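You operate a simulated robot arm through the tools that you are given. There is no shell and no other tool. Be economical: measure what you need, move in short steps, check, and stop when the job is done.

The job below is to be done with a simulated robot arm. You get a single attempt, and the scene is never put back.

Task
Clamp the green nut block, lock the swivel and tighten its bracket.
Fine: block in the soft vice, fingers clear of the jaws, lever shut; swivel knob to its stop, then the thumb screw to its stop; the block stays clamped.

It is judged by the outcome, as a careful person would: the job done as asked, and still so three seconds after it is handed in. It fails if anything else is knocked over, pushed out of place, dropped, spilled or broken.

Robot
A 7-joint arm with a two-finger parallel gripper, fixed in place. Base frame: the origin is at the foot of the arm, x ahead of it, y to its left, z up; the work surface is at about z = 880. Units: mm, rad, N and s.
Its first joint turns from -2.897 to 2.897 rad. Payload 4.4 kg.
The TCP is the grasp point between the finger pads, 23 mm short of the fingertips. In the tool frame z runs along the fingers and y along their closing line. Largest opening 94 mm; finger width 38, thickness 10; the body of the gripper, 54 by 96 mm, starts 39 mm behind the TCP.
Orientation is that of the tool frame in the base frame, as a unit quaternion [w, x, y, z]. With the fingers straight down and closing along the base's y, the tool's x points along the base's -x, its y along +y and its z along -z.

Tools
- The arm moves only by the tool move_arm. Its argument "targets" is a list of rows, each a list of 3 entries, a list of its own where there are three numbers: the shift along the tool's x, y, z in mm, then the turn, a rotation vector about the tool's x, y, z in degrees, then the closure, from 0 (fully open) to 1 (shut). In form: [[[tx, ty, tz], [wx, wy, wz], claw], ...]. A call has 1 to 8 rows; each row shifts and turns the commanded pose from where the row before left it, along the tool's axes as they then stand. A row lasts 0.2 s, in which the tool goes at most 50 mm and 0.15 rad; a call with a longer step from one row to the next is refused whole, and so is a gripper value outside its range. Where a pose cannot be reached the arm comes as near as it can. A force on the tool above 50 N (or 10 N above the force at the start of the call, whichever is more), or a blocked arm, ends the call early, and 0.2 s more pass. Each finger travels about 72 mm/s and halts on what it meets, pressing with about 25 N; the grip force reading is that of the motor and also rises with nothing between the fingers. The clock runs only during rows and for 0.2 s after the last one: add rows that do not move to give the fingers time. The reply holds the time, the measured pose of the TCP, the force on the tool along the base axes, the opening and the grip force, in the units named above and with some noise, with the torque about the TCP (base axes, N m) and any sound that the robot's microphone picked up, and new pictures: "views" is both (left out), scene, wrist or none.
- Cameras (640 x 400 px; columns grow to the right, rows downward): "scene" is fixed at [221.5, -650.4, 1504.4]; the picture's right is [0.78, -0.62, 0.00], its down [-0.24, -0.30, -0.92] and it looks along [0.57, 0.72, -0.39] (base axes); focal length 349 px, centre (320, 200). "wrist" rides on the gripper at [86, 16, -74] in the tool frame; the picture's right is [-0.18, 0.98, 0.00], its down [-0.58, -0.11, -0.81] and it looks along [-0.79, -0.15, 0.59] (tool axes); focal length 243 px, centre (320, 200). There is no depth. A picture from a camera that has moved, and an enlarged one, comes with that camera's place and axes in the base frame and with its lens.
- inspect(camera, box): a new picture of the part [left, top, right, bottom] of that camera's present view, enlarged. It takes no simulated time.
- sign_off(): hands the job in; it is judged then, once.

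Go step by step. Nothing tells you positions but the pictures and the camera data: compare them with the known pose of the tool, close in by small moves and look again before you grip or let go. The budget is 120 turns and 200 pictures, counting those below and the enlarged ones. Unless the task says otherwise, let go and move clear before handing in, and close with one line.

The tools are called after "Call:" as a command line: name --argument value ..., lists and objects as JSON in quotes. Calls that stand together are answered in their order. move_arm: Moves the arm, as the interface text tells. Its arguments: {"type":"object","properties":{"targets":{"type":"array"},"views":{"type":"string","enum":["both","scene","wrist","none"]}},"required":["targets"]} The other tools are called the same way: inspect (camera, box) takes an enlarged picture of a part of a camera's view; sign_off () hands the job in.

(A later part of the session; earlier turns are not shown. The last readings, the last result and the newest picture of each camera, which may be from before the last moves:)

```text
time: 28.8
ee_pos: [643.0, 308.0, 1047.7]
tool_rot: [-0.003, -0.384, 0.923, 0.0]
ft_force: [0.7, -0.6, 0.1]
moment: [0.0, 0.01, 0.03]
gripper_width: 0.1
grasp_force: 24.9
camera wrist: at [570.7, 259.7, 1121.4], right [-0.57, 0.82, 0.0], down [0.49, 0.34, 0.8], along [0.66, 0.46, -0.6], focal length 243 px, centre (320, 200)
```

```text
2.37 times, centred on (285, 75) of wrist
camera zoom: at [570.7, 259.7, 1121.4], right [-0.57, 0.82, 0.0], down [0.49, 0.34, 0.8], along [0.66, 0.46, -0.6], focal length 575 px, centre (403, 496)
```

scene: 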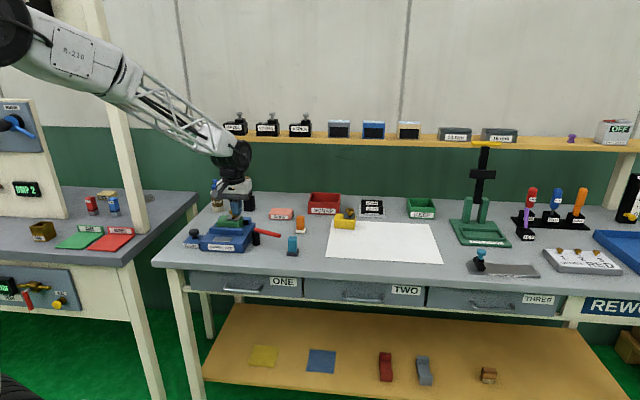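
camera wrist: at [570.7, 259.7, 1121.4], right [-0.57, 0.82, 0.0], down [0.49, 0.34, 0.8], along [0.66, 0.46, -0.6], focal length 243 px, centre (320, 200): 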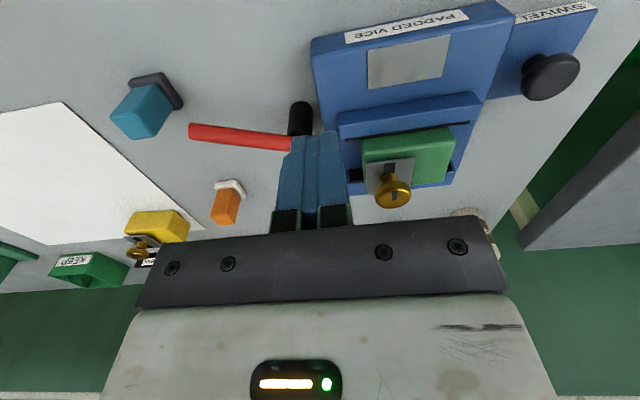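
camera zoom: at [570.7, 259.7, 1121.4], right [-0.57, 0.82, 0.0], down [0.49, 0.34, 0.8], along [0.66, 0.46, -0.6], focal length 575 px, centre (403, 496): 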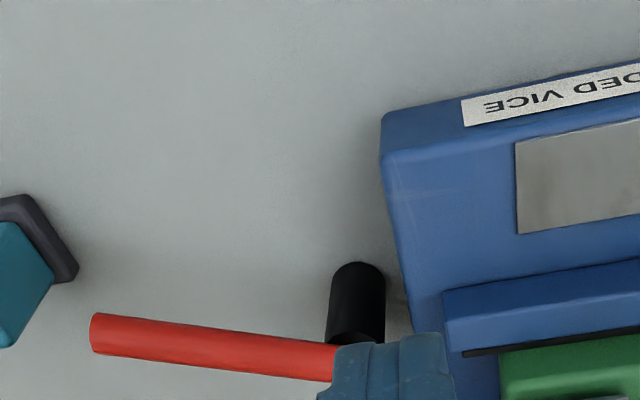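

That move was refused because the step was too long, so I'm using shorter ones.

Call:
move_arm --targets '[[[0, 0, -38], [0, 0, 0], 1], [[-25, 23, 0], [0, 0, 0], 1], [[-25, 23, 0], [0, 0, 0], 0.5], [[-24, 22, 0], [0, 0, 0], 0], [[0, 0, 0], [0, 0, 0], 0]]' --views "none"

Call:
inspect --camera "wrist" --box '[150, 0, 420, 150]'

```text
time: 30.0
ee_pos: [648.1, 411.5, 1085.0]
tool_rot: [-0.003, -0.384, 0.923, 0.0]
ft_force: [-0.2, -0.3, 0.2]
moment: [0.0, -0.03, -0.03]
gripper_width: 93.8
grasp_force: 0.1
```

```text
2.37 times, centred on (285, 75) of wrist
camera zoom: at [575.5, 363.0, 1159.3], right [-0.57, 0.82, 0.0], down [0.49, 0.34, 0.8], along [0.66, 0.46, -0.6], focal length 575 px, centre (403, 496)
```

zoom: 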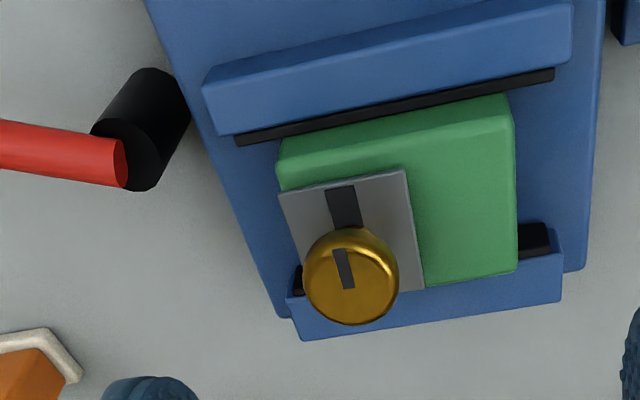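

I need finer detail on the contact at both pads.

Call:
inspect --camera "wrist" --box '[230, 20, 400, 140]'

Call:
inspect --camera "scene" --box '[206, 205, 256, 240]'

```text
3.33 times, centred on (315, 80) of wrist
camera zoom: at [575.5, 363.0, 1159.3], right [-0.57, 0.82, 0.0], down [0.49, 0.34, 0.8], along [0.66, 0.46, -0.6], focal length 809 px, centre (337, 600)
```

zoom: 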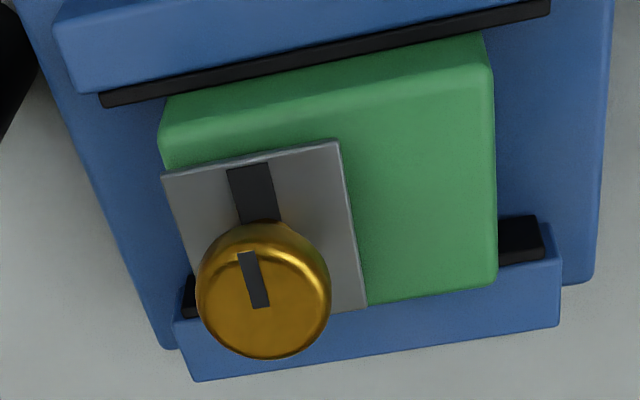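

```text
11.43 times, centred on (231, 222) of scene
camera zoom: at [221.5, -650.4, 1504.4], right [0.78, -0.62, 0.0], down [-0.24, -0.3, -0.92], along [0.57, 0.72, -0.39], focal length 3994 px, centre (1337, -57)
```

zoom: 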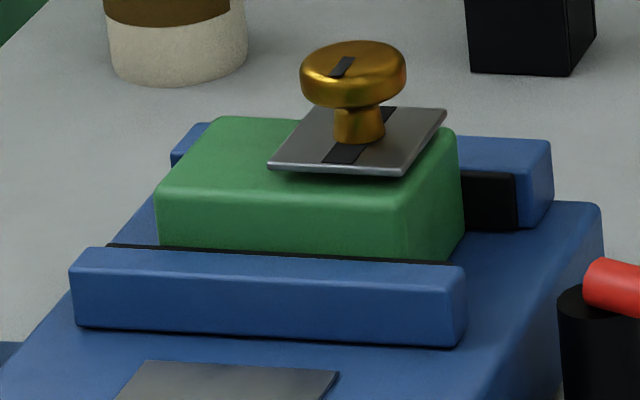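

The block appears pinched between both pads: it moved about 3 mm back onto the rear pad. To be sure the lever is fully shut, I'm making one slow confirming push, first going back beside it.

Call:
move_arm --targets '[[[16, -34.4, 8], [0, 0, 0], 1], [[16, -34.4, 8], [0, 0, 0], 1], [[16, -34.4, 8], [0, 0, 0], 1], [[16, -34.4, 8], [0, 0, 0], 1], [[17, -34.4, 8], [0, 0, 0], 1], [[0, 0, 0], [0, 0, 0], 1]]' --views "wrist"

```text
time: 31.4
ee_pos: [713.3, 230.9, 1044.7]
tool_rot: [-0.002, -0.383, 0.924, -0.001]
ft_force: [-0.3, -0.6, -0.2]
moment: [-0.02, 0.01, -0.02]
gripper_width: 0.0
grasp_force: 24.8
camera wrist: at [641.3, 181.9, 1118.0], right [-0.57, 0.82, 0.0], down [0.49, 0.34, 0.8], along [0.66, 0.46, -0.6], focal length 243 px, centre (320, 200)
```

wrist: 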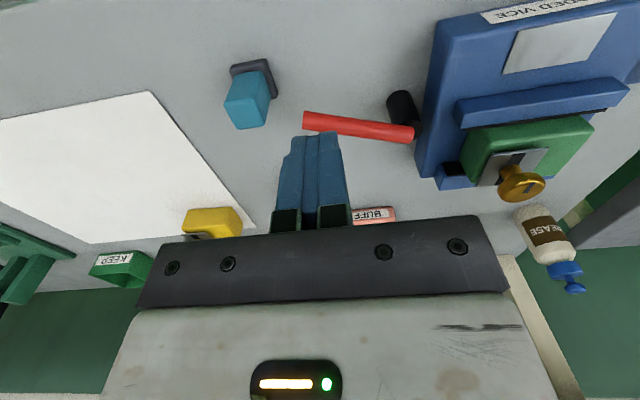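

The lever hasn't sprung back. I'm descending beside it and pushing slowly.

Call:
move_arm --targets '[[[0, 0, 45], [0, 0, 0], 1], [[0, 0, 40], [0, 0, 0], 1], [[0, 0, 14], [0, 0, 0], 1], [[-8, 0, 0], [0, 0, 0], 1], [[-5, 0, 0], [0, 0, 0], 1], [[0, 0, 0], [0, 0, 0], 1]]' --views "none"

Call:
move_arm --targets '[[[-2, 0, 0], [0, 0, 0], 1], [[-1.5, 0, 0], [0, 0, 0], 1], [[-1.5, 0, 0], [0, 0, 0], 1], [[-1, 0, 0], [0, 0, 0], 1], [[-1, 0, 0], [0, 0, 0], 1]]' --views "none"

```text
time: 32.8
ee_pos: [722.2, 239.8, 945.0]
tool_rot: [-0.002, -0.384, 0.924, 0.0]
ft_force: [-0.5, -0.3, 0.4]
moment: [0.0, -0.03, -0.05]
gripper_width: 0.0
grasp_force: 25.4
```

```text
time: 34.0
ee_pos: [725.1, 244.6, 944.6]
tool_rot: [-0.003, -0.383, 0.924, -0.001]
ft_force: [-23.8, -24.8, 14.8]
moment: [-0.04, -0.26, -0.39]
gripper_width: 0.0
grasp_force: 25.3
```

Call:
move_arm --targets '[[[-1, 0, 0], [0, 0, 0], 1], [[-1, 0, 0], [0, 0, 0], 1], [[0, 0, 0], [0, 0, 0], 1]]' --views "wrist"

```text
time: 34.4
ee_pos: [725.6, 246.0, 944.5]
tool_rot: [-0.003, -0.383, 0.924, -0.001]
ft_force: [-26.2, -16.0, 13.7]
moment: [-0.04, -0.21, -0.19]
gripper_width: 0.2
grasp_force: 25.2
stopped in row 2: the force on the tool passed its limit at 52 N (the readings are from after the stop); the commanded pose is now the measured one
camera wrist: at [653.0, 195.8, 1019.4], right [-0.57, 0.82, 0.0], down [0.49, 0.34, 0.8], along [0.66, 0.45, -0.6], focal length 243 px, centre (320, 200)
```

wrist: 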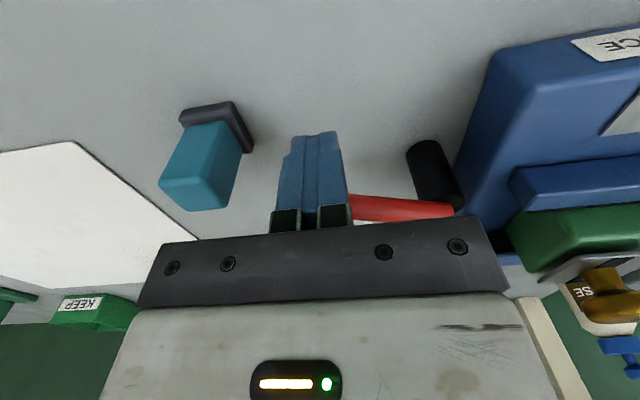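

That's a hard stop, so the lever is shut. I'm retreating, rising, and moving to above the swivel knob.

Call:
move_arm --targets '[[[14, 0, 0], [0, 0, 0], 1], [[0, 0, -45], [0, 0, 0], 1], [[0, 0, -45], [0, 0, 0], 1], [[-6, 40, -20], [0, 0, 0], 0.5], [[-6, 45, 0], [0, 0, 0], 0], [[-6, 45, 0], [0, 0, 0], 0], [[-6, 45, 0], [0, 0, 0], 0], [[-6, 45, 0], [0, 0, 0], 0]]' --views "none"

Call:
move_arm --targets '[[[-7, 45, 0], [0, 0, 0], 0], [[-8, 23, 0], [0, 0, 0], 0], [[0, 0, 0], [0, 0, 0], 0]]' --views "wrist"

```text
time: 36.2
ee_pos: [583.5, 412.6, 1055.0]
tool_rot: [-0.003, -0.383, 0.924, -0.001]
ft_force: [-0.8, 0.4, -0.2]
moment: [-0.02, -0.01, -0.01]
gripper_width: 94.1
grasp_force: 0.1
```

```text
time: 37.0
ee_pos: [546.1, 471.0, 1054.1]
tool_rot: [-0.002, -0.383, 0.924, 0.0]
ft_force: [-0.4, 0.6, -0.3]
moment: [-0.01, 0.0, -0.02]
gripper_width: 94.0
grasp_force: 0.0
camera wrist: at [473.7, 421.9, 1128.8], right [-0.56, 0.83, 0.0], down [0.49, 0.34, 0.8], along [0.66, 0.45, -0.6], focal length 243 px, centre (320, 200)
```

wrist: 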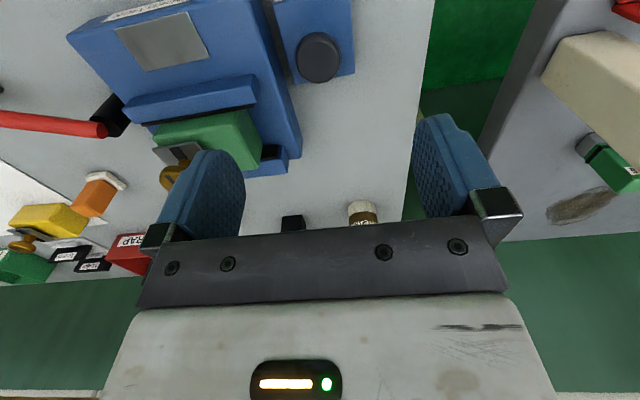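

Call:
inspect --camera "wrist" --box '[240, 10, 400, 110]'

Call:
inspect --camera "scene" --box '[176, 215, 216, 255]'

```text
4.00 times, centred on (320, 60) of wrist
camera zoom: at [473.7, 421.9, 1128.8], right [-0.56, 0.83, 0.0], down [0.49, 0.34, 0.8], along [0.66, 0.45, -0.6], focal length 970 px, centre (320, 760)
```

zoom: 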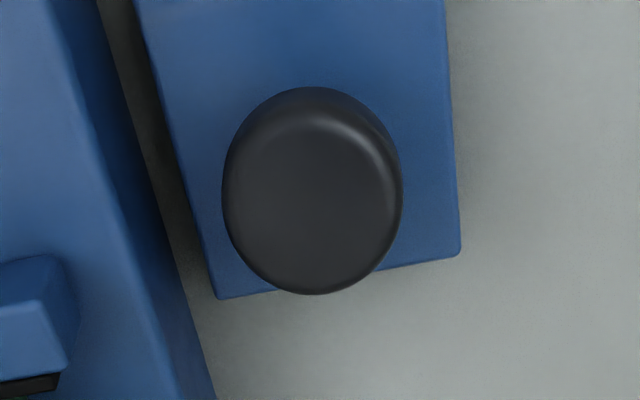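

```text
10.00 times, centred on (196, 235) of scene
camera zoom: at [221.5, -650.4, 1504.4], right [0.78, -0.62, 0.0], down [-0.24, -0.3, -0.92], along [0.57, 0.72, -0.39], focal length 3494 px, centre (1560, -150)
```

zoom: 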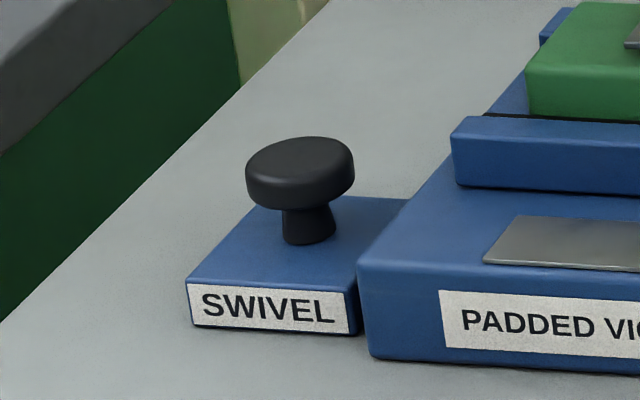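

The knob is about 38 mm across with its top near z ≈ 925, centred close under the TCP. I'm fine-adjusting, pre-rotating counterclockwise, part-closing, and descending halfway.

Call:
move_arm --targets '[[[-1.5, -2.3, 0], [0, 0, 0], 0.3], [[0, 0, 20], [0, 0, -8.5], 0.45], [[0, 0, 20], [0, 0, -8.5], 0.45], [[0, 0, 20], [0, 0, -8.5], 0.45], [[0, 0, 0], [0, 0, -8.5], 0.45], [[0, 0, 0], [0, 0, 0], 0.45]]' --views "both"

```text
time: 38.4
ee_pos: [548.6, 471.5, 994.6]
tool_rot: [-0.003, -0.637, 0.771, 0.0]
ft_force: [0.4, -0.4, -0.9]
moment: [-0.01, -0.01, -0.01]
gripper_width: 51.8
grasp_force: 0.1
camera wrist: at [515.5, 389.1, 1069.7], right [-0.93, 0.37, 0.0], down [0.22, 0.55, 0.8], along [0.29, 0.75, -0.59], focal length 243 px, centre (320, 200)
```

scene: 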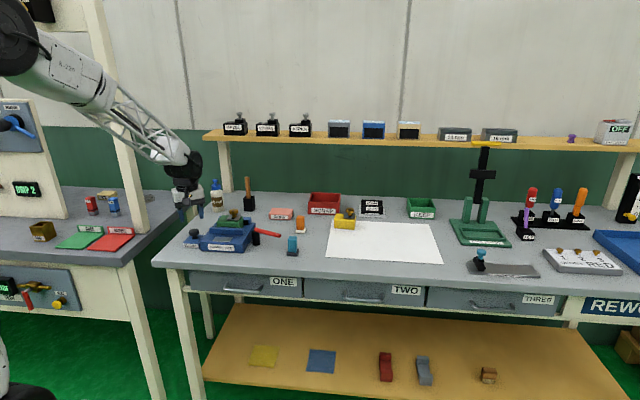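
wrist: 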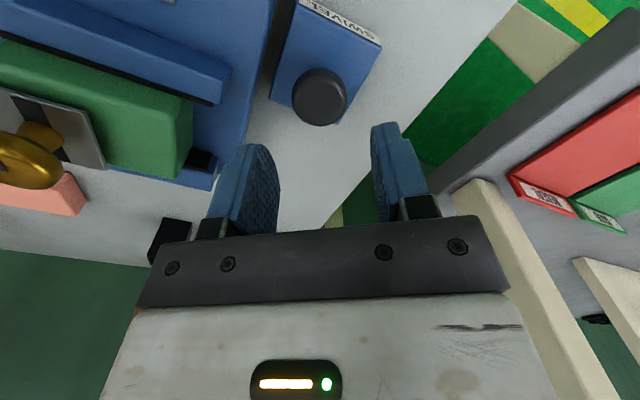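

The knob is centred to within about 2 mm. I'm descending to grip its head.

Call:
move_arm --targets '[[[1, 1, 30], [0, 0, 0], 0.45], [[0, 0, 20], [0, 0, 0], 0.45], [[0, 0, 8], [0, 0, 0], 0.45], [[0, 0, 0], [0, 0, 0], 0.45]]' --views "wrist"

Call:
inspect --camera "scene" --box '[160, 185, 250, 255]'

```text
time: 39.4
ee_pos: [547.1, 471.0, 937.3]
tool_rot: [-0.003, -0.635, 0.772, 0.0]
ft_force: [0.6, -0.2, 0.0]
moment: [0.0, 0.01, 0.0]
gripper_width: 51.7
grasp_force: 0.1
camera wrist: at [514.3, 389.0, 1011.4], right [-0.93, 0.37, 0.0], down [0.22, 0.55, 0.8], along [0.29, 0.75, -0.6], focal length 243 px, centre (320, 200)
```

wrist: 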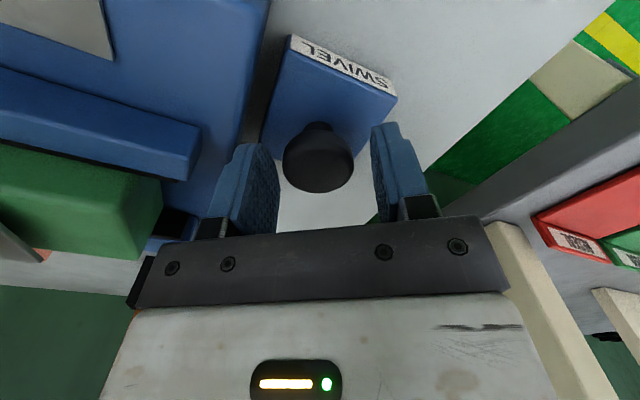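

```text
5.71 times, centred on (205, 220) of scene
camera zoom: at [221.5, -650.4, 1504.4], right [0.78, -0.62, 0.0], down [-0.24, -0.3, -0.92], along [0.57, 0.72, -0.39], focal length 1997 px, centre (977, 86)
```

zoom: 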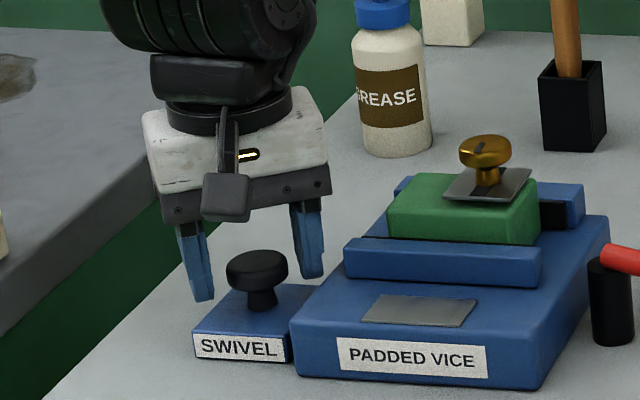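

The fingers straddle the knob head. I'm closing to grip.

Call:
move_arm --targets '[[[0, 0, 0], [0, 0, 0], 1], [[0, 0, 0], [0, 0, 0], 1], [[0, 0, 0], [0, 0, 0], 1]]' --views "none"

```text
time: 40.2
ee_pos: [547.3, 469.1, 937.1]
tool_rot: [-0.003, -0.636, 0.772, 0.001]
ft_force: [36.7, -8.2, -9.7]
moment: [0.04, -0.67, -0.01]
gripper_width: 35.4
grasp_force: 44.6
```

It's gripped, but with about 37 N sideways load, so I'm nudging the tool to centre it.

Call:
move_arm --targets '[[[0, -1, 0], [0, 0, 0], 1], [[0, 0, 0], [0, 0, 0], 1]]' --views "none"

```text
time: 40.8
ee_pos: [547.7, 469.5, 936.6]
tool_rot: [-0.003, -0.636, 0.771, 0.001]
ft_force: [26.0, -9.7, -3.3]
moment: [0.01, -0.4, 0.0]
gripper_width: 35.5
grasp_force: 45.2
```

Call:
move_arm --targets '[[[0.5, -2.2, 0], [0, 0, 0], 1], [[0, 0, 0], [0, 0, 0], 1]]' --views "none"

```text
time: 41.4
ee_pos: [548.5, 470.6, 937.1]
tool_rot: [-0.004, -0.637, 0.771, 0.001]
ft_force: [-31.8, 25.8, 6.4]
moment: [0.66, 0.68, -0.06]
gripper_width: 35.4
grasp_force: 44.9
```

Call:
move_arm --targets '[[[-0.35, 1.1, 0], [0, 0, 0], 1], [[0, 0, 0], [0, 0, 0], 1]]' --views "none"

```text
time: 42.2
ee_pos: [548.3, 469.1, 937.0]
tool_rot: [-0.004, -0.636, 0.771, 0.001]
ft_force: [-6.4, 13.7, -1.9]
moment: [0.18, 0.13, -0.23]
gripper_width: 35.6
grasp_force: 45.4
stopped in row 2: the force on the tool passed its limit at 52 N (the readings are from after the stop); the commanded pose is now the measured one
```

The load is small now. I'm turning clockwise in modest steps.

Call:
move_arm --targets '[[[0, 0, 0], [0, 0, 4], 1], [[0, 0, 0], [0, 0, 4], 1], [[0, 0, 0], [0, 0, 4], 1], [[0, 0, 0], [0, 0, 4], 1], [[0, 0, 0], [0, 0, 0], 1]]' --views "wrist"

```text
time: 43.4
ee_pos: [547.3, 469.5, 937.2]
tool_rot: [-0.004, -0.523, 0.852, 0.001]
ft_force: [-26.5, 15.1, 2.3]
moment: [0.03, 0.56, 0.02]
gripper_width: 35.3
grasp_force: 45.1
camera wrist: at [494.0, 400.8, 1011.6], right [-0.79, 0.61, 0.0], down [0.37, 0.47, 0.8], along [0.49, 0.64, -0.6], focal length 243 px, centre (320, 200)
```

wrist: 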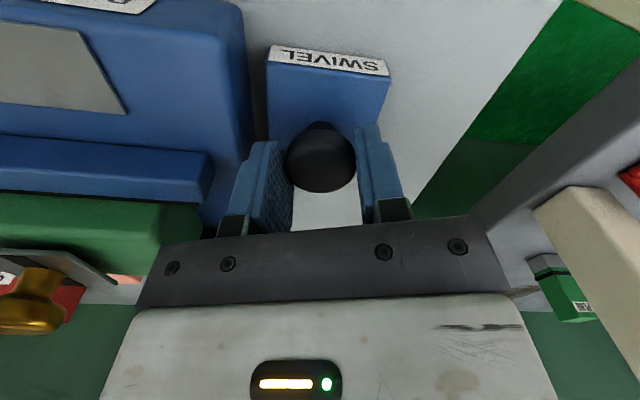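

I've turned 16° so far with a low twist reading. I'm relieving the sideways load and continuing clockwise.

Call:
move_arm --targets '[[[0, 1.0, 0], [0, 0, 0], 1], [[0, 0, 0], [0, 0, 4], 1], [[0, 0, 0], [0, 0, 5], 1], [[0, 0, 0], [0, 0, 5], 1], [[0, 0, 0], [0, 0, 5], 1], [[0, 0, 0], [0, 0, 0], 1]]' --views "none"

```text
time: 44.8
ee_pos: [548.5, 469.3, 937.6]
tool_rot: [-0.003, -0.374, 0.927, 0.0]
ft_force: [-3.5, 16.3, -2.7]
moment: [0.44, -0.19, 0.05]
gripper_width: 35.4
grasp_force: 45.2
```

Call:
move_arm --targets '[[[0, 0, 0], [0, 0, 6], 1], [[0, 0, 0], [0, 0, 6], 1], [[0, 0, 0], [0, 0, 6], 1], [[0, 0, 0], [0, 0, 6], 1], [[0, 0, 0], [0, 0, 6], 1], [[0, 0, 0], [0, 0, 0], 1]]' --views "none"

```text
time: 46.2
ee_pos: [548.1, 469.3, 936.7]
tool_rot: [-0.003, -0.122, 0.992, -0.002]
ft_force: [-14.0, 13.0, -1.0]
moment: [0.25, 0.02, 0.03]
gripper_width: 35.5
grasp_force: 45.3
```

Call:
move_arm --targets '[[[0, 0, 0], [0, 0, 7], 1], [[0, 0, 0], [0, 0, 7], 1], [[0, 0, 0], [0, 0, 7], 1], [[0, 0, 0], [0, 0, 7], 1], [[0, 0, 0], [0, 0, 7], 1], [[0, 0, 0], [0, 0, 0], 1]]' --views "both"

```text
time: 47.6
ee_pos: [547.3, 469.3, 937.9]
tool_rot: [-0.003, 0.182, 0.983, -0.001]
ft_force: [-10.6, 38.9, -8.5]
moment: [0.61, 0.15, 0.01]
gripper_width: 35.6
grasp_force: 45.3
camera wrist: at [472.3, 517.3, 1011.5], right [0.52, 0.85, 0.0], down [0.51, -0.31, 0.8], along [0.68, -0.42, -0.59], focal length 243 px, centre (320, 200)
```

scene: 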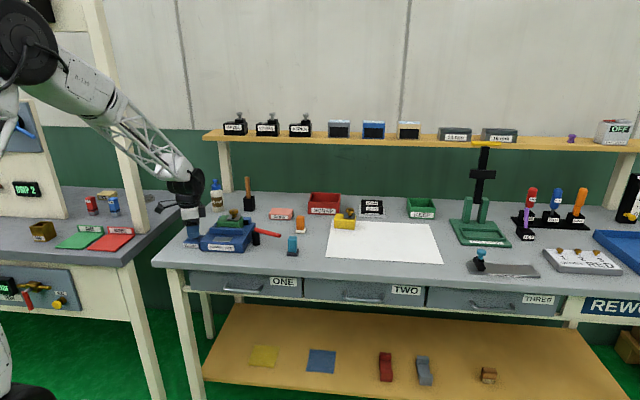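
wrist: 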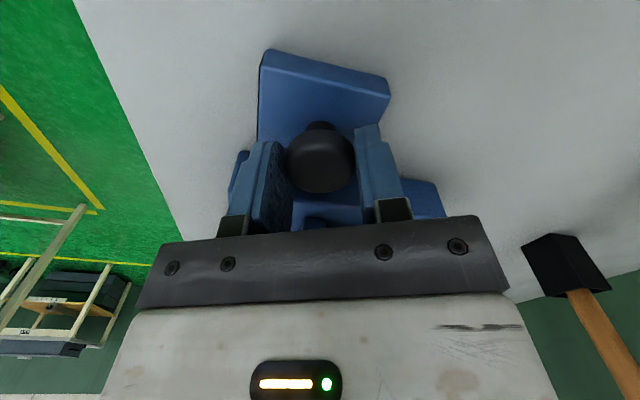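

I'm checking that the swivel base itself hasn't moved.

Call:
inspect --camera "scene" --box '[160, 185, 290, 260]'

```text
4.92 times, centred on (225, 222) of scene
camera zoom: at [221.5, -650.4, 1504.4], right [0.78, -0.62, 0.0], down [-0.24, -0.3, -0.92], along [0.57, 0.72, -0.39], focal length 1720 px, centre (788, 89)
```

zoom: 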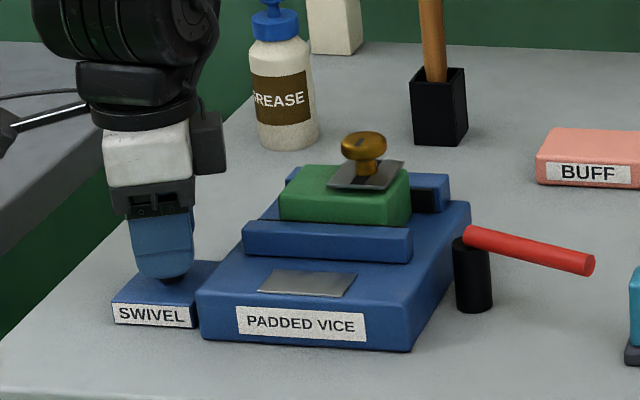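

The base is unmoved and the block still clamped. I'm continuing clockwise.

Call:
move_arm --targets '[[[0, 1, 0], [0, 0, 5], 1], [[0, 0, 0], [0, 0, 7], 1], [[0, 0, 0], [0, 0, 7], 1], [[0, 0, 0], [0, 0, 7], 1], [[0, 0, 0], [0, 0, 7], 1], [[0, 0, 0], [0, 0, 7], 1], [[0, 0, 0], [0, 0, 0], 1]]' --views "none"

```text
time: 49.2
ee_pos: [547.9, 470.8, 938.6]
tool_rot: [-0.001, 0.508, 0.861, -0.002]
ft_force: [24.6, 8.8, -6.3]
moment: [0.13, -0.54, -0.01]
gripper_width: 35.4
grasp_force: 44.9
```

Call:
move_arm --targets '[[[0, -0.7, 0], [0, 0, 5], 1], [[0, 0, 0], [0, 0, 7], 1], [[0, 0, 0], [0, 0, 7], 1], [[0, 0, 0], [0, 0, 7], 1], [[0, 0, 0], [0, 0, 7], 1], [[0, 0, 0], [0, 0, 7], 1], [[0, 0, 0], [0, 0, 0], 1]]' --views "none"

```text
time: 49.6
ee_pos: [548.4, 470.3, 937.7]
tool_rot: [-0.001, 0.548, 0.836, -0.002]
ft_force: [16.5, 7.2, -10.2]
moment: [0.11, -0.46, 0.01]
gripper_width: 35.8
grasp_force: 44.9
stopped in row 2: the force on the tool passed its limit at 51 N (the readings are from after the stop); the commanded pose is now the measured one
```

Call:
move_arm --targets '[[[0, 0, 0], [0, 0, 5], 1], [[0, 0, 0], [0, 0, 5], 1], [[0, 0, 0], [0, 0, 5], 1], [[0, 0, 0], [0, 0, 5], 1], [[0, 0, 0], [0, 0, 5], 1], [[0, 0, 0], [0, 0, 5], 1], [[0, 0, 0], [0, 0, 0], 1]]' --views "none"

```text
time: 51.2
ee_pos: [548.2, 469.6, 936.7]
tool_rot: [-0.001, 0.746, 0.666, -0.003]
ft_force: [39.0, 20.2, -12.2]
moment: [0.43, -0.6, 0.01]
gripper_width: 35.4
grasp_force: 45.6
```

Call:
move_arm --targets '[[[0, 0.7, 0], [0, 0, 0], 1], [[0, 0, 0], [0, 0, 5], 1], [[0, 0, 0], [0, 0, 5], 1], [[0, 0, 0], [0, 0, 5], 1], [[0, 0, 0], [0, 0, 5], 1], [[0, 0, 0], [0, 0, 5], 1], [[0, 0, 0], [0, 0, 5], 1], [[0, 0, 0], [0, 0, 0], 1]]' --views "none"

```text
time: 53.0
ee_pos: [547.3, 469.6, 937.9]
tool_rot: [0.0, 0.893, 0.45, -0.003]
ft_force: [11.2, -3.0, -9.5]
moment: [-0.06, -0.19, 0.59]
gripper_width: 35.3
grasp_force: 44.8
```

A twist resistance of 0.59 N·m has appeared, so the stop is near. I'm turning a bit further.

Call:
move_arm --targets '[[[0, 0, 0], [0, 0, 3], 1], [[0, 0, 0], [0, 0, 3], 1], [[0, 0, 0], [0, 0, 3], 1], [[0, 0, 0], [0, 0, 0], 1]]' --views "none"

```text
time: 54.0
ee_pos: [548.5, 469.9, 937.6]
tool_rot: [-0.001, 0.905, 0.426, -0.002]
ft_force: [8.7, -5.1, -12.5]
moment: [-0.06, -0.13, 0.65]
gripper_width: 35.3
grasp_force: 45.0
out of reach, approached as far as the arm can: row 2, 3
```

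That's the wrist's limit. To confirm whether it's a real stop, I'm opening, lifting slightly, turning back 68°, and re-gripping.

Call:
move_arm --targets '[[[0, 0, 0], [0, 0, 0], 0.47], [[0, 0, 0], [0, 0, 0], 0.47], [[0, 0, -6], [0, 0, 0], 0.47], [[0, 0, 0], [0, 0, -8.5], 0.47], [[0, 0, 0], [0, 0, -8.5], 0.47], [[0, 0, 0], [0, 0, -8.5], 0.47], [[0, 0, 0], [0, 0, -8.5], 0.47], [[0, 0, 0], [0, 0, -8.5], 0.47]]' --views "none"

Call:
move_arm --targets '[[[0, 0, 0], [0, 0, -8.5], 0.47], [[0, 0, 0], [0, 0, -8.5], 0.47], [[0, 0, 0], [0, 0, -8.5], 0.47], [[0, 0, 6], [0, 0, 0], 0.47], [[0, 0, 0], [0, 0, 0], 0.47]]' --views "wrist"

```text
time: 55.8
ee_pos: [547.5, 471.9, 944.0]
tool_rot: [-0.002, 0.688, 0.726, -0.003]
ft_force: [0.4, -0.4, 0.1]
moment: [-0.03, -0.01, 0.01]
gripper_width: 49.9
grasp_force: 0.1
```

```text
time: 57.0
ee_pos: [548.8, 471.8, 937.2]
tool_rot: [-0.002, 0.511, 0.86, -0.002]
ft_force: [0.5, 0.5, 0.3]
moment: [-0.01, -0.04, 0.01]
gripper_width: 49.7
grasp_force: 0.1
camera wrist: at [520.2, 555.5, 1011.2], right [0.95, 0.31, -0.01], down [0.19, -0.56, 0.81], along [0.25, -0.77, -0.59], focal length 243 px, centre (320, 200)
```

wrist: 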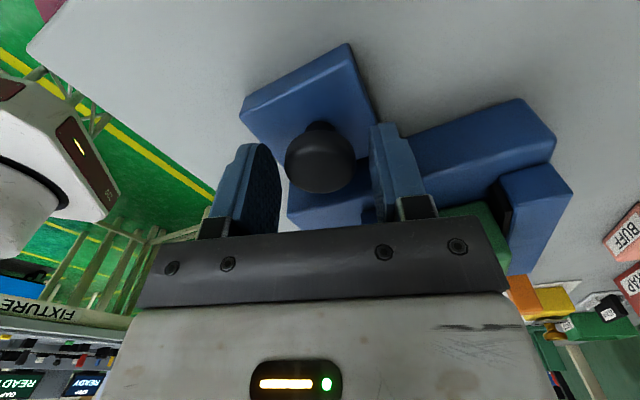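

I'm re-gripping.

Call:
move_arm --targets '[[[0, 0, 0], [0, 0, 0], 1], [[0, 0, 0], [0, 0, 0], 1], [[0, 0, 0], [0, 0, 0], 1]]' --views "none"

```text
time: 57.8
ee_pos: [548.3, 471.1, 937.2]
tool_rot: [-0.002, 0.511, 0.86, -0.002]
ft_force: [-3.4, -1.1, -0.5]
moment: [-0.03, 0.03, 0.06]
gripper_width: 35.4
grasp_force: 45.1
```

Call:
move_arm --targets '[[[0, 0, 0], [0, 0, 4], 1], [[0, 0, 0], [0, 0, 4], 1], [[0, 0, 0], [0, 0, 4], 1], [[0, 0, 0], [0, 0, 0], 1]]' --views "none"

```text
time: 58.8
ee_pos: [547.5, 471.4, 937.9]
tool_rot: [-0.001, 0.597, 0.802, -0.002]
ft_force: [9.7, 5.9, -9.2]
moment: [0.01, -0.19, 0.72]
gripper_width: 35.5
grasp_force: 45.6
```

There's an immediate 0.72 N·m resistance, so the knob is at its stop. One more short twist to confirm it plateaus, then I'll release and rise.

Call:
move_arm --targets '[[[0, 0, 0], [0, 0, 5], 1], [[0, 0, 0], [0, 0, 5], 1], [[0, 0, 0], [0, 0, 0], 1]]' --views "none"

Call:
move_arm --targets '[[[0, 0, 0], [0, 0, 0], 0.45], [[0, 0, 0], [0, 0, 0], 0.45], [[0, 0, -40], [0, 0, 0], 0.45], [[0, 0, -45], [0, 0, 0], 0.3], [[0, 0, -45], [0, 0, 0], 0], [[0, 0, 0], [0, 0, 0], 0]]' --views "both"

```text
time: 59.6
ee_pos: [547.6, 470.3, 938.3]
tool_rot: [-0.001, 0.666, 0.746, -0.002]
ft_force: [11.2, 5.9, -1.1]
moment: [0.07, -0.23, 0.53]
gripper_width: 35.4
grasp_force: 45.1
```

```text
time: 61.0
ee_pos: [547.8, 470.3, 1068.0]
tool_rot: [-0.001, 0.666, 0.746, -0.002]
ft_force: [0.3, -0.1, 1.0]
moment: [0.0, -0.01, -0.01]
gripper_width: 94.3
grasp_force: 0.2
camera wrist: at [553.8, 558.8, 1141.7], right [1.0, -0.07, -0.01], down [-0.04, -0.59, 0.81], along [-0.06, -0.81, -0.59], focal length 243 px, centre (320, 200)
```

scene: 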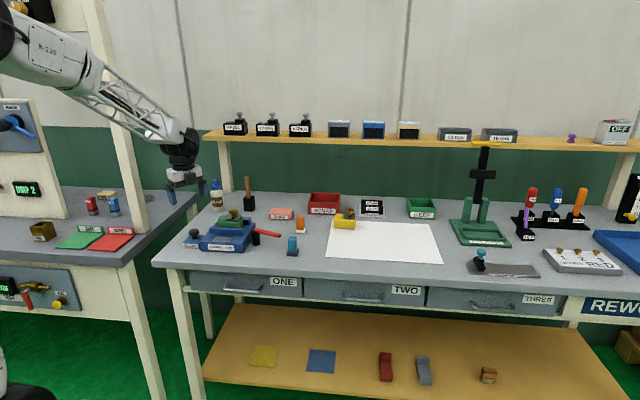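
wrist: 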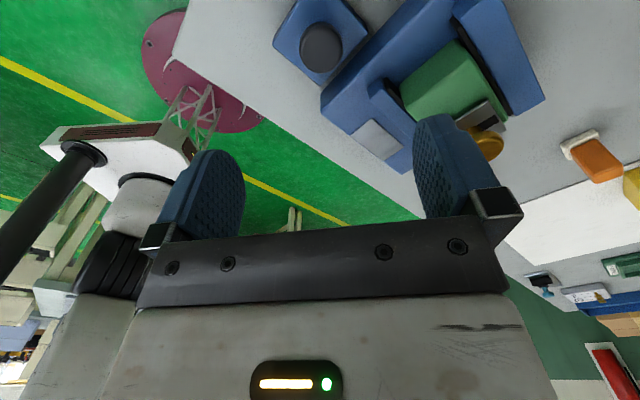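

The swivel is locked. Next comes the thumb screw, near (674, 407). I'm rotating the wrist back and moving above it.

Call:
move_arm --targets '[[[0, 0, 0], [0, 0, -8.5], 0], [[0, 0, 0], [0, 0, -8.5], 0], [[0, 0, 0], [0, 0, -8.5], 0], [[0, 0, 0], [0, 0, -8.5], 0], [[0, 0, 0], [0, 0, -8.5], 0], [[0, 0, 0], [0, 0, -8.5], 0], [[0, 0, 0], [0, 0, -8.5], 0], [[0, 0, 0], [0, 0, -8.5], 0]]' --views "none"

Call:
move_arm --targets '[[[0, 0, 0], [0, 0, -8.5], 0], [[0, 0, 0], [0, 0, -8.5], 0], [[0, 0, 0], [0, 0, -8.5], 0], [[0, 0, 0], [0, 0, -8.5], 0], [[0, 0, 0], [0, 0, -8.5], 0], [[0, 0, 0], [0, 0, -8.5], 0], [[0, 0, -20], [0, 0, -8.5], 0]]' --views "none"

```text
time: 62.8
ee_pos: [548.4, 470.8, 1067.0]
tool_rot: [-0.001, 0.134, 0.991, -0.002]
ft_force: [0.7, 0.3, 0.0]
moment: [0.0, 0.0, -0.01]
gripper_width: 93.7
grasp_force: 0.2
```

```text
time: 64.4
ee_pos: [549.6, 471.7, 1088.1]
tool_rot: [-0.003, -0.377, 0.926, 0.0]
ft_force: [1.5, 0.9, 0.2]
moment: [-0.01, -0.01, 0.0]
gripper_width: 93.9
grasp_force: 0.0
```

Call:
move_arm --targets '[[[-14.7, -44.5, 0], [0, 0, 0], 0], [[-14.7, -44.5, 0], [0, 0, 0], 0], [[-14.7, -44.5, 0], [0, 0, 0], 0], [[0, 0, 0], [0, 0, 0], 0]]' --views "wrist"

Call:
inspect --camera "wrist" --box '[220, 20, 420, 160]'

Call:
inspect --camera "scene" --box '[176, 180, 276, 255]'

```text
time: 65.4
ee_pos: [672.8, 403.6, 1085.4]
tool_rot: [-0.002, -0.375, 0.927, 0.0]
ft_force: [-0.1, 0.4, -0.4]
moment: [0.02, 0.0, -0.03]
gripper_width: 94.2
grasp_force: 0.1
camera wrist: at [599.6, 357.0, 1159.1], right [-0.55, 0.83, 0.0], down [0.5, 0.33, 0.8], along [0.67, 0.44, -0.6], focal length 243 px, centre (320, 200)
```

wrist: 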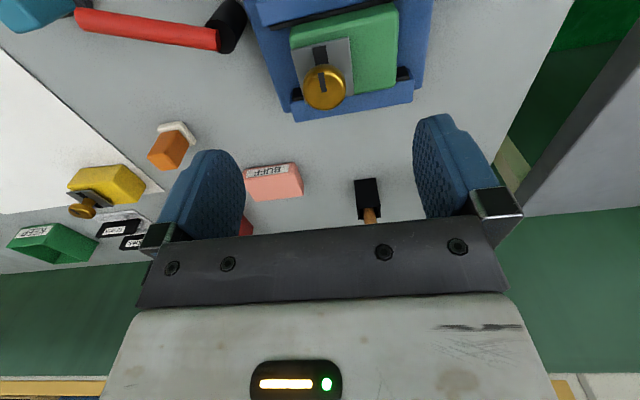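

```text
2.86 times, centred on (320, 90) of wrist
camera zoom: at [599.6, 357.0, 1159.1], right [-0.55, 0.83, 0.0], down [0.5, 0.33, 0.8], along [0.67, 0.44, -0.6], focal length 693 px, centre (320, 514)
```

zoom: 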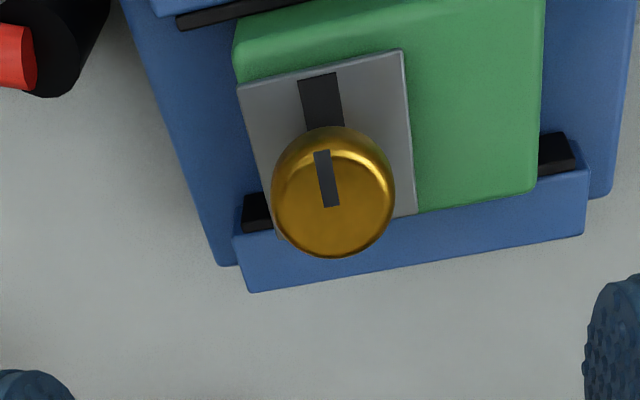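

```text
5.33 times, centred on (226, 218) of scene
camera zoom: at [221.5, -650.4, 1504.4], right [0.78, -0.62, 0.0], down [-0.24, -0.3, -0.92], along [0.57, 0.72, -0.39], focal length 1864 px, centre (821, 107)
```

zoom: 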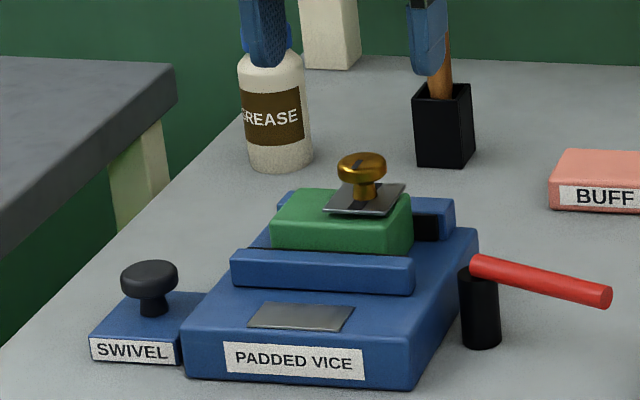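

The screw head is about 32 mm across with its top at z ≈ 992, at about (674, 408). I'm centring on it and pre-rotating counterclockwise for a long clockwise turn.

Call:
move_arm --targets '[[[-3.5, 2, 0], [0, 0, 0], 0.2], [[0, 0, 10], [0, 0, -8.5], 0.4], [[0, 0, 10], [0, 0, -8.5], 0.4], [[0, 0, 10], [0, 0, -8.5], 0.4], [[0, 0, 0], [0, 0, -8.5], 0.4], [[0, 0, 0], [0, 0, -8.5], 0.4], [[0, 0, 0], [0, 0, -8.5], 0.4], [[0, 0, 0], [0, 0, -8.5], 0.4]]' --views "none"

Call:
move_arm --targets '[[[0, 0, 0], [0, 0, -8.5], 0.4], [[0, 0, 0], [0, 0, -8.5], 0.4], [[0, 0, 0], [0, 0, -8.5], 0.4], [[0, 0, 0], [0, 0, 0], 0.4]]' --views "wrist"

Call:
inspect --camera "wrist" --box '[240, 40, 400, 160]'

```text
time: 67.2
ee_pos: [673.6, 408.3, 1057.0]
tool_rot: [0.001, 0.786, -0.619, -0.002]
ft_force: [-0.3, 0.6, 0.0]
moment: [0.0, 0.02, 0.04]
gripper_width: 56.5
grasp_force: 0.1
```

```text
time: 68.2
ee_pos: [674.4, 408.7, 1055.4]
tool_rot: [0.002, 0.903, -0.429, -0.002]
ft_force: [0.7, -0.7, 0.1]
moment: [0.01, 0.0, 0.03]
gripper_width: 56.4
grasp_force: 0.1
camera wrist: at [716.1, 332.3, 1130.2], right [-0.88, -0.48, 0.0], down [-0.28, 0.52, 0.81], along [-0.39, 0.71, -0.59], focal length 243 px, centre (320, 200)
```

wrist: 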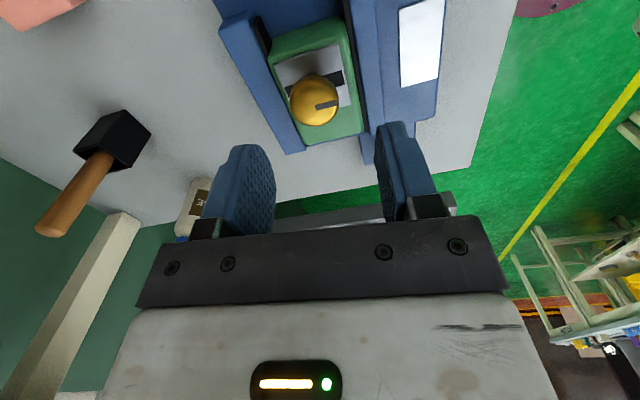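

```text
3.33 times, centred on (320, 100) of wrist
camera zoom: at [716.1, 332.3, 1130.2], right [-0.88, -0.48, 0.0], down [-0.28, 0.52, 0.81], along [-0.39, 0.71, -0.59], focal length 809 px, centre (320, 533)
```

zoom: 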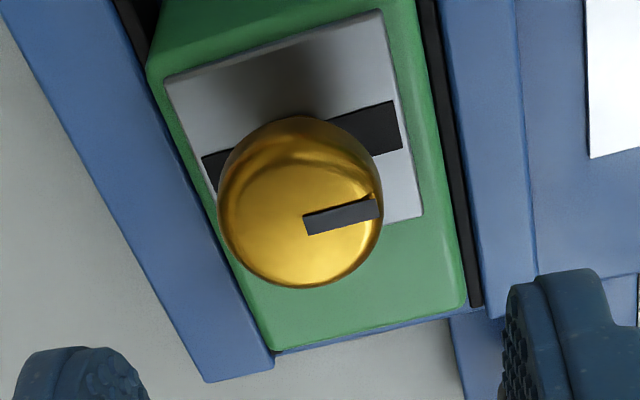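

The block is seen firmly between both pads, and the head carries a dark pointer mark I can track. I'm fine-centring and lowering onto the head.

Call:
move_arm --targets '[[[1.5, -2.2, 20], [0, 0, 0], 0.4], [[0, 0, 20], [0, 0, 0], 0.4], [[0, 0, 14], [0, 0, 0], 0.4], [[0, 0, 0], [0, 0, 0], 0.4]]' --views "wrist"

```text
time: 69.2
ee_pos: [677.0, 408.3, 1001.2]
tool_rot: [0.002, 0.903, -0.431, -0.002]
ft_force: [-0.4, 0.3, 0.6]
moment: [0.02, 0.01, -0.02]
gripper_width: 56.3
grasp_force: 0.0
camera wrist: at [718.3, 332.7, 1075.0], right [-0.88, -0.48, 0.01], down [-0.28, 0.52, 0.81], along [-0.39, 0.71, -0.59], focal length 243 px, centre (320, 200)
```

wrist: 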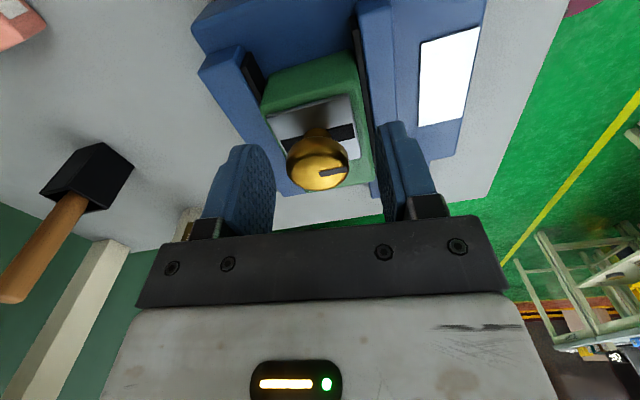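

It's centred. I'm closing on the head.

Call:
move_arm --targets '[[[0, 0, 0], [0, 0, 0], 1], [[0, 0, 0], [0, 0, 0], 1], [[0, 0, 0], [0, 0, 0], 1]]' --views "wrist"

```text
time: 70.0
ee_pos: [677.2, 410.1, 1002.0]
tool_rot: [0.001, 0.902, -0.431, -0.002]
ft_force: [16.6, 11.8, 0.3]
moment: [0.37, -0.27, -0.07]
gripper_width: 30.7
grasp_force: 25.2
camera wrist: at [718.7, 333.0, 1075.4], right [-0.88, -0.48, 0.0], down [-0.28, 0.52, 0.81], along [-0.39, 0.71, -0.59], focal length 243 px, centre (320, 200)
```

wrist: 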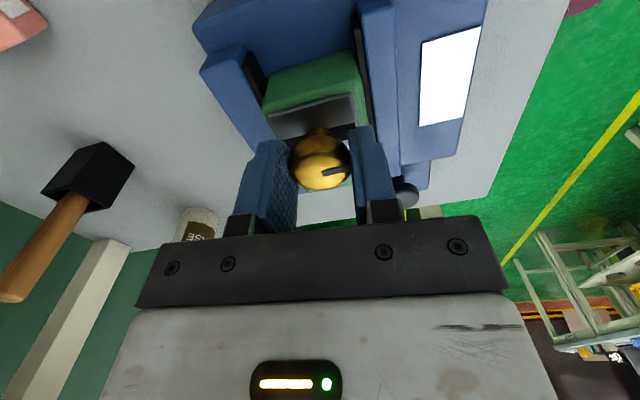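

I'm easing the 20 N side load and starting clockwise.

Call:
move_arm --targets '[[[0, -0.7, 0], [0, 0, 0], 1], [[0, 0, 0], [0, 0, 4], 1], [[0, 0, 0], [0, 0, 5], 1], [[0, 0, 0], [0, 0, 5], 1], [[0, 0, 0], [0, 0, 5], 1], [[0, 0, 0], [0, 0, 0], 1]]' --views "wrist"

```text
time: 71.4
ee_pos: [675.7, 410.4, 1002.4]
tool_rot: [0.003, 0.819, -0.574, -0.002]
ft_force: [-4.8, 4.4, -10.7]
moment: [0.14, 0.18, 0.01]
gripper_width: 30.5
grasp_force: 25.2
camera wrist: at [691.2, 323.6, 1075.9], right [-0.99, -0.16, 0.01], down [-0.09, 0.59, 0.81], along [-0.14, 0.79, -0.59], focal length 243 px, centre (320, 200)
```

wrist: 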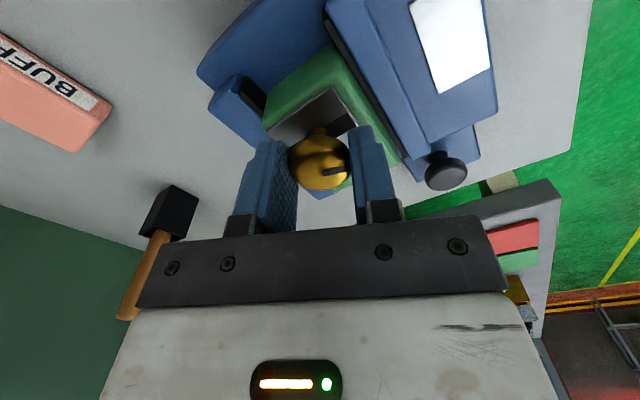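

The mark turns with the gripper and the screw pulls the tool slightly down, so clockwise is tightening. I'm continuing, following down slightly.

Call:
move_arm --targets '[[[0, 0, 0.4], [0, 0, 5], 1], [[0, 0, 0.2], [0, 0, 5], 1], [[0, 0, 0.2], [0, 0, 5], 1], [[0, 0, 0.2], [0, 0, 5], 1], [[0, 0, 0], [0, 0, 5], 1], [[0, 0, 0], [0, 0, 5], 1], [[0, 0, 0], [0, 0, 0], 1]]' --views "none"

```text
time: 73.0
ee_pos: [677.7, 410.3, 1003.5]
tool_rot: [-0.002, -0.643, 0.766, 0.0]
ft_force: [-3.2, -9.3, -1.4]
moment: [-0.74, 0.14, 0.01]
gripper_width: 30.5
grasp_force: 25.2
```

Call:
move_arm --targets '[[[0, 0, 0], [0, 0, 6], 1], [[0, 0, 0], [0, 0, 6], 1], [[0, 0, 0], [0, 0, 6], 1], [[0, 0, 0], [0, 0, 6], 1], [[0, 0, 0], [0, 0, 6], 1], [[0, 0, 0], [0, 0, 6], 1], [[0, 0, 0], [0, 0, 0], 1]]' --views "wrist"

Call:
inspect --camera "scene" --box '[176, 180, 276, 255]'

```text
time: 74.6
ee_pos: [677.3, 410.0, 1002.2]
tool_rot: [-0.002, -0.374, 0.927, 0.0]
ft_force: [-5.0, 13.2, 0.0]
moment: [0.58, -0.02, 0.01]
gripper_width: 30.4
grasp_force: 24.6
camera wrist: at [603.3, 361.8, 1076.7], right [-0.55, 0.84, 0.0], down [0.5, 0.33, 0.8], along [0.67, 0.44, -0.59], focal length 243 px, centre (320, 200)
```

wrist: 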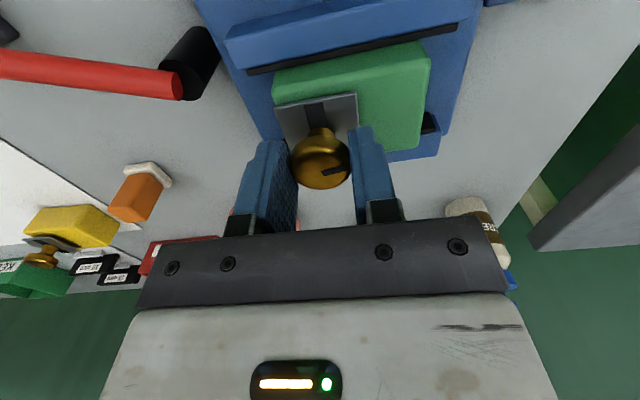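

```text
5.33 times, centred on (226, 218) of scene
camera zoom: at [221.5, -650.4, 1504.4], right [0.78, -0.62, 0.0], down [-0.24, -0.3, -0.92], along [0.57, 0.72, -0.39], focal length 1864 px, centre (821, 107)
```

zoom: 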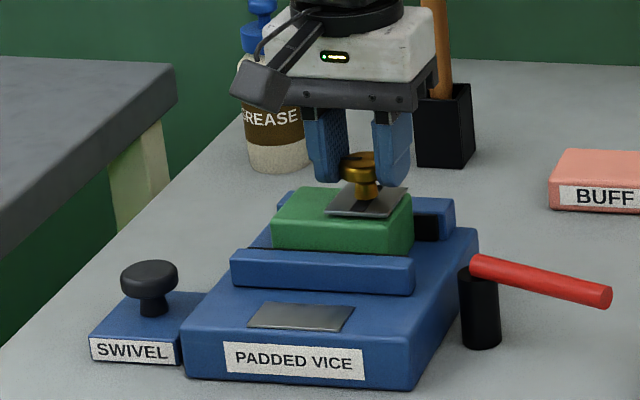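

It has turned about 85°, with the mark following and the block still held. I'm continuing clockwise.

Call:
move_arm --targets '[[[0, 0, 0], [0, 0, 6], 1], [[0, 0, 0], [0, 0, 6], 1], [[0, 0, 0], [0, 0, 6], 1], [[0, 0, 0], [0, 0, 6], 1], [[0, 0, 0], [0, 0, 6], 1], [[0, 0, 0], [0, 0, 6], 1], [[0, 0, 0], [0, 0, 6], 1], [[0, 0, 0], [0, 0, 0], 1]]' --views "none"

Call:
move_arm --targets '[[[0, 0, 0], [0, 0, 6], 1], [[0, 0, 0], [0, 0, 6], 1], [[0, 0, 0], [0, 0, 6], 1], [[0, 0, 0], [0, 0, 6], 1], [[0, 0, 0], [0, 0, 6], 1], [[0, 0, 0], [0, 0, 6], 1], [[0, 0, 0], [0, 0, 6], 1], [[0, 0, 0], [0, 0, 0], 1]]' --views "wrist"

```text
time: 76.4
ee_pos: [676.6, 409.4, 1002.1]
tool_rot: [-0.003, -0.017, 1.0, -0.001]
ft_force: [-9.4, 11.0, 6.4]
moment: [0.24, 0.61, 0.01]
gripper_width: 30.5
grasp_force: 25.1
```

```text
time: 78.2
ee_pos: [677.4, 409.7, 1003.5]
tool_rot: [-0.002, 0.342, 0.94, -0.002]
ft_force: [-7.6, 8.8, 4.5]
moment: [0.32, 0.45, 0.0]
gripper_width: 30.3
grasp_force: 24.8
camera wrist: at [621.5, 478.5, 1076.4], right [0.77, 0.63, 0.0], down [0.38, -0.46, 0.81], along [0.51, -0.62, -0.59], focal length 243 px, centre (320, 200)
```

wrist: 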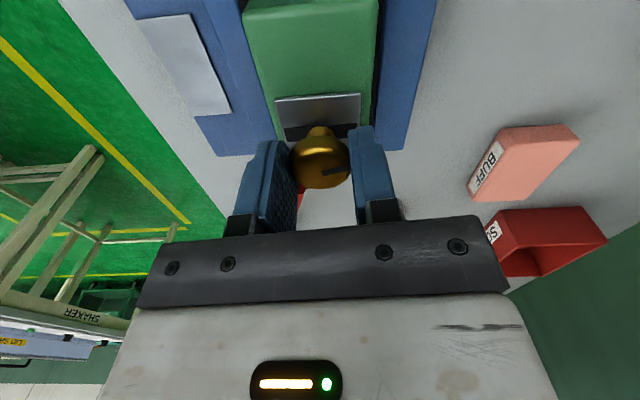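

Call:
move_arm --targets '[[[0, 0, 0], [0, 0, 6], 1], [[0, 0, 0], [0, 0, 6], 1], [[0, 0, 0], [0, 0, 6], 1], [[0, 0, 0], [0, 0, 6], 1], [[0, 0, 0], [0, 0, 6], 1], [[0, 0, 0], [0, 0, 6], 1], [[0, 0, 0], [0, 0, 0], 1]]' --views "none"

```text
time: 79.8
ee_pos: [677.6, 411.4, 1002.3]
tool_rot: [-0.002, 0.616, 0.788, -0.002]
ft_force: [8.7, 5.2, 5.0]
moment: [0.06, -0.28, 0.2]
gripper_width: 30.8
grasp_force: 24.9
```

A twist resistance is starting at about 205° total. I'm turning further and watching the mark.

Call:
move_arm --targets '[[[0, 0, 0], [0, 0, 4], 1], [[0, 0, 0], [0, 0, 4], 1], [[0, 0, 0], [0, 0, 4], 1], [[0, 0, 0], [0, 0, 0], 1]]' --views "wrist"

Call:
inspect --camera "wrist" --box '[260, 90, 380, 200]'

```text
time: 80.8
ee_pos: [676.7, 410.7, 1002.7]
tool_rot: [-0.001, 0.694, 0.72, -0.002]
ft_force: [4.3, -0.3, 5.1]
moment: [-0.2, -0.08, 0.12]
gripper_width: 30.4
grasp_force: 25.1
camera wrist: at [690.4, 497.4, 1075.4], right [0.99, -0.15, 0.0], down [-0.08, -0.58, 0.81], along [-0.12, -0.8, -0.59], focal length 243 px, centre (320, 200)
```

wrist: 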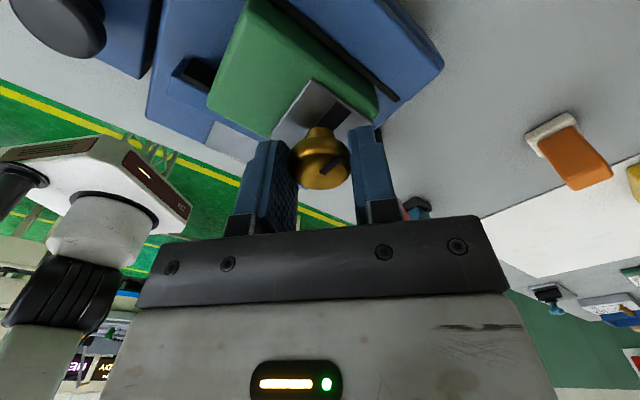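

```text
3.64 times, centred on (320, 145) of wrist
camera zoom: at [690.4, 497.4, 1075.4], right [0.99, -0.15, 0.0], down [-0.08, -0.58, 0.81], along [-0.12, -0.8, -0.59], focal length 882 px, centre (320, 400)
```

zoom: 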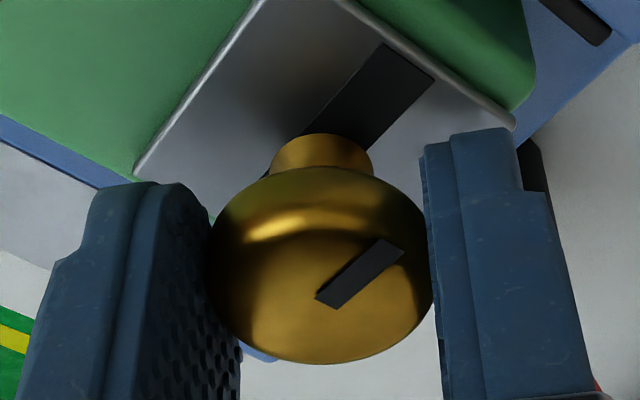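

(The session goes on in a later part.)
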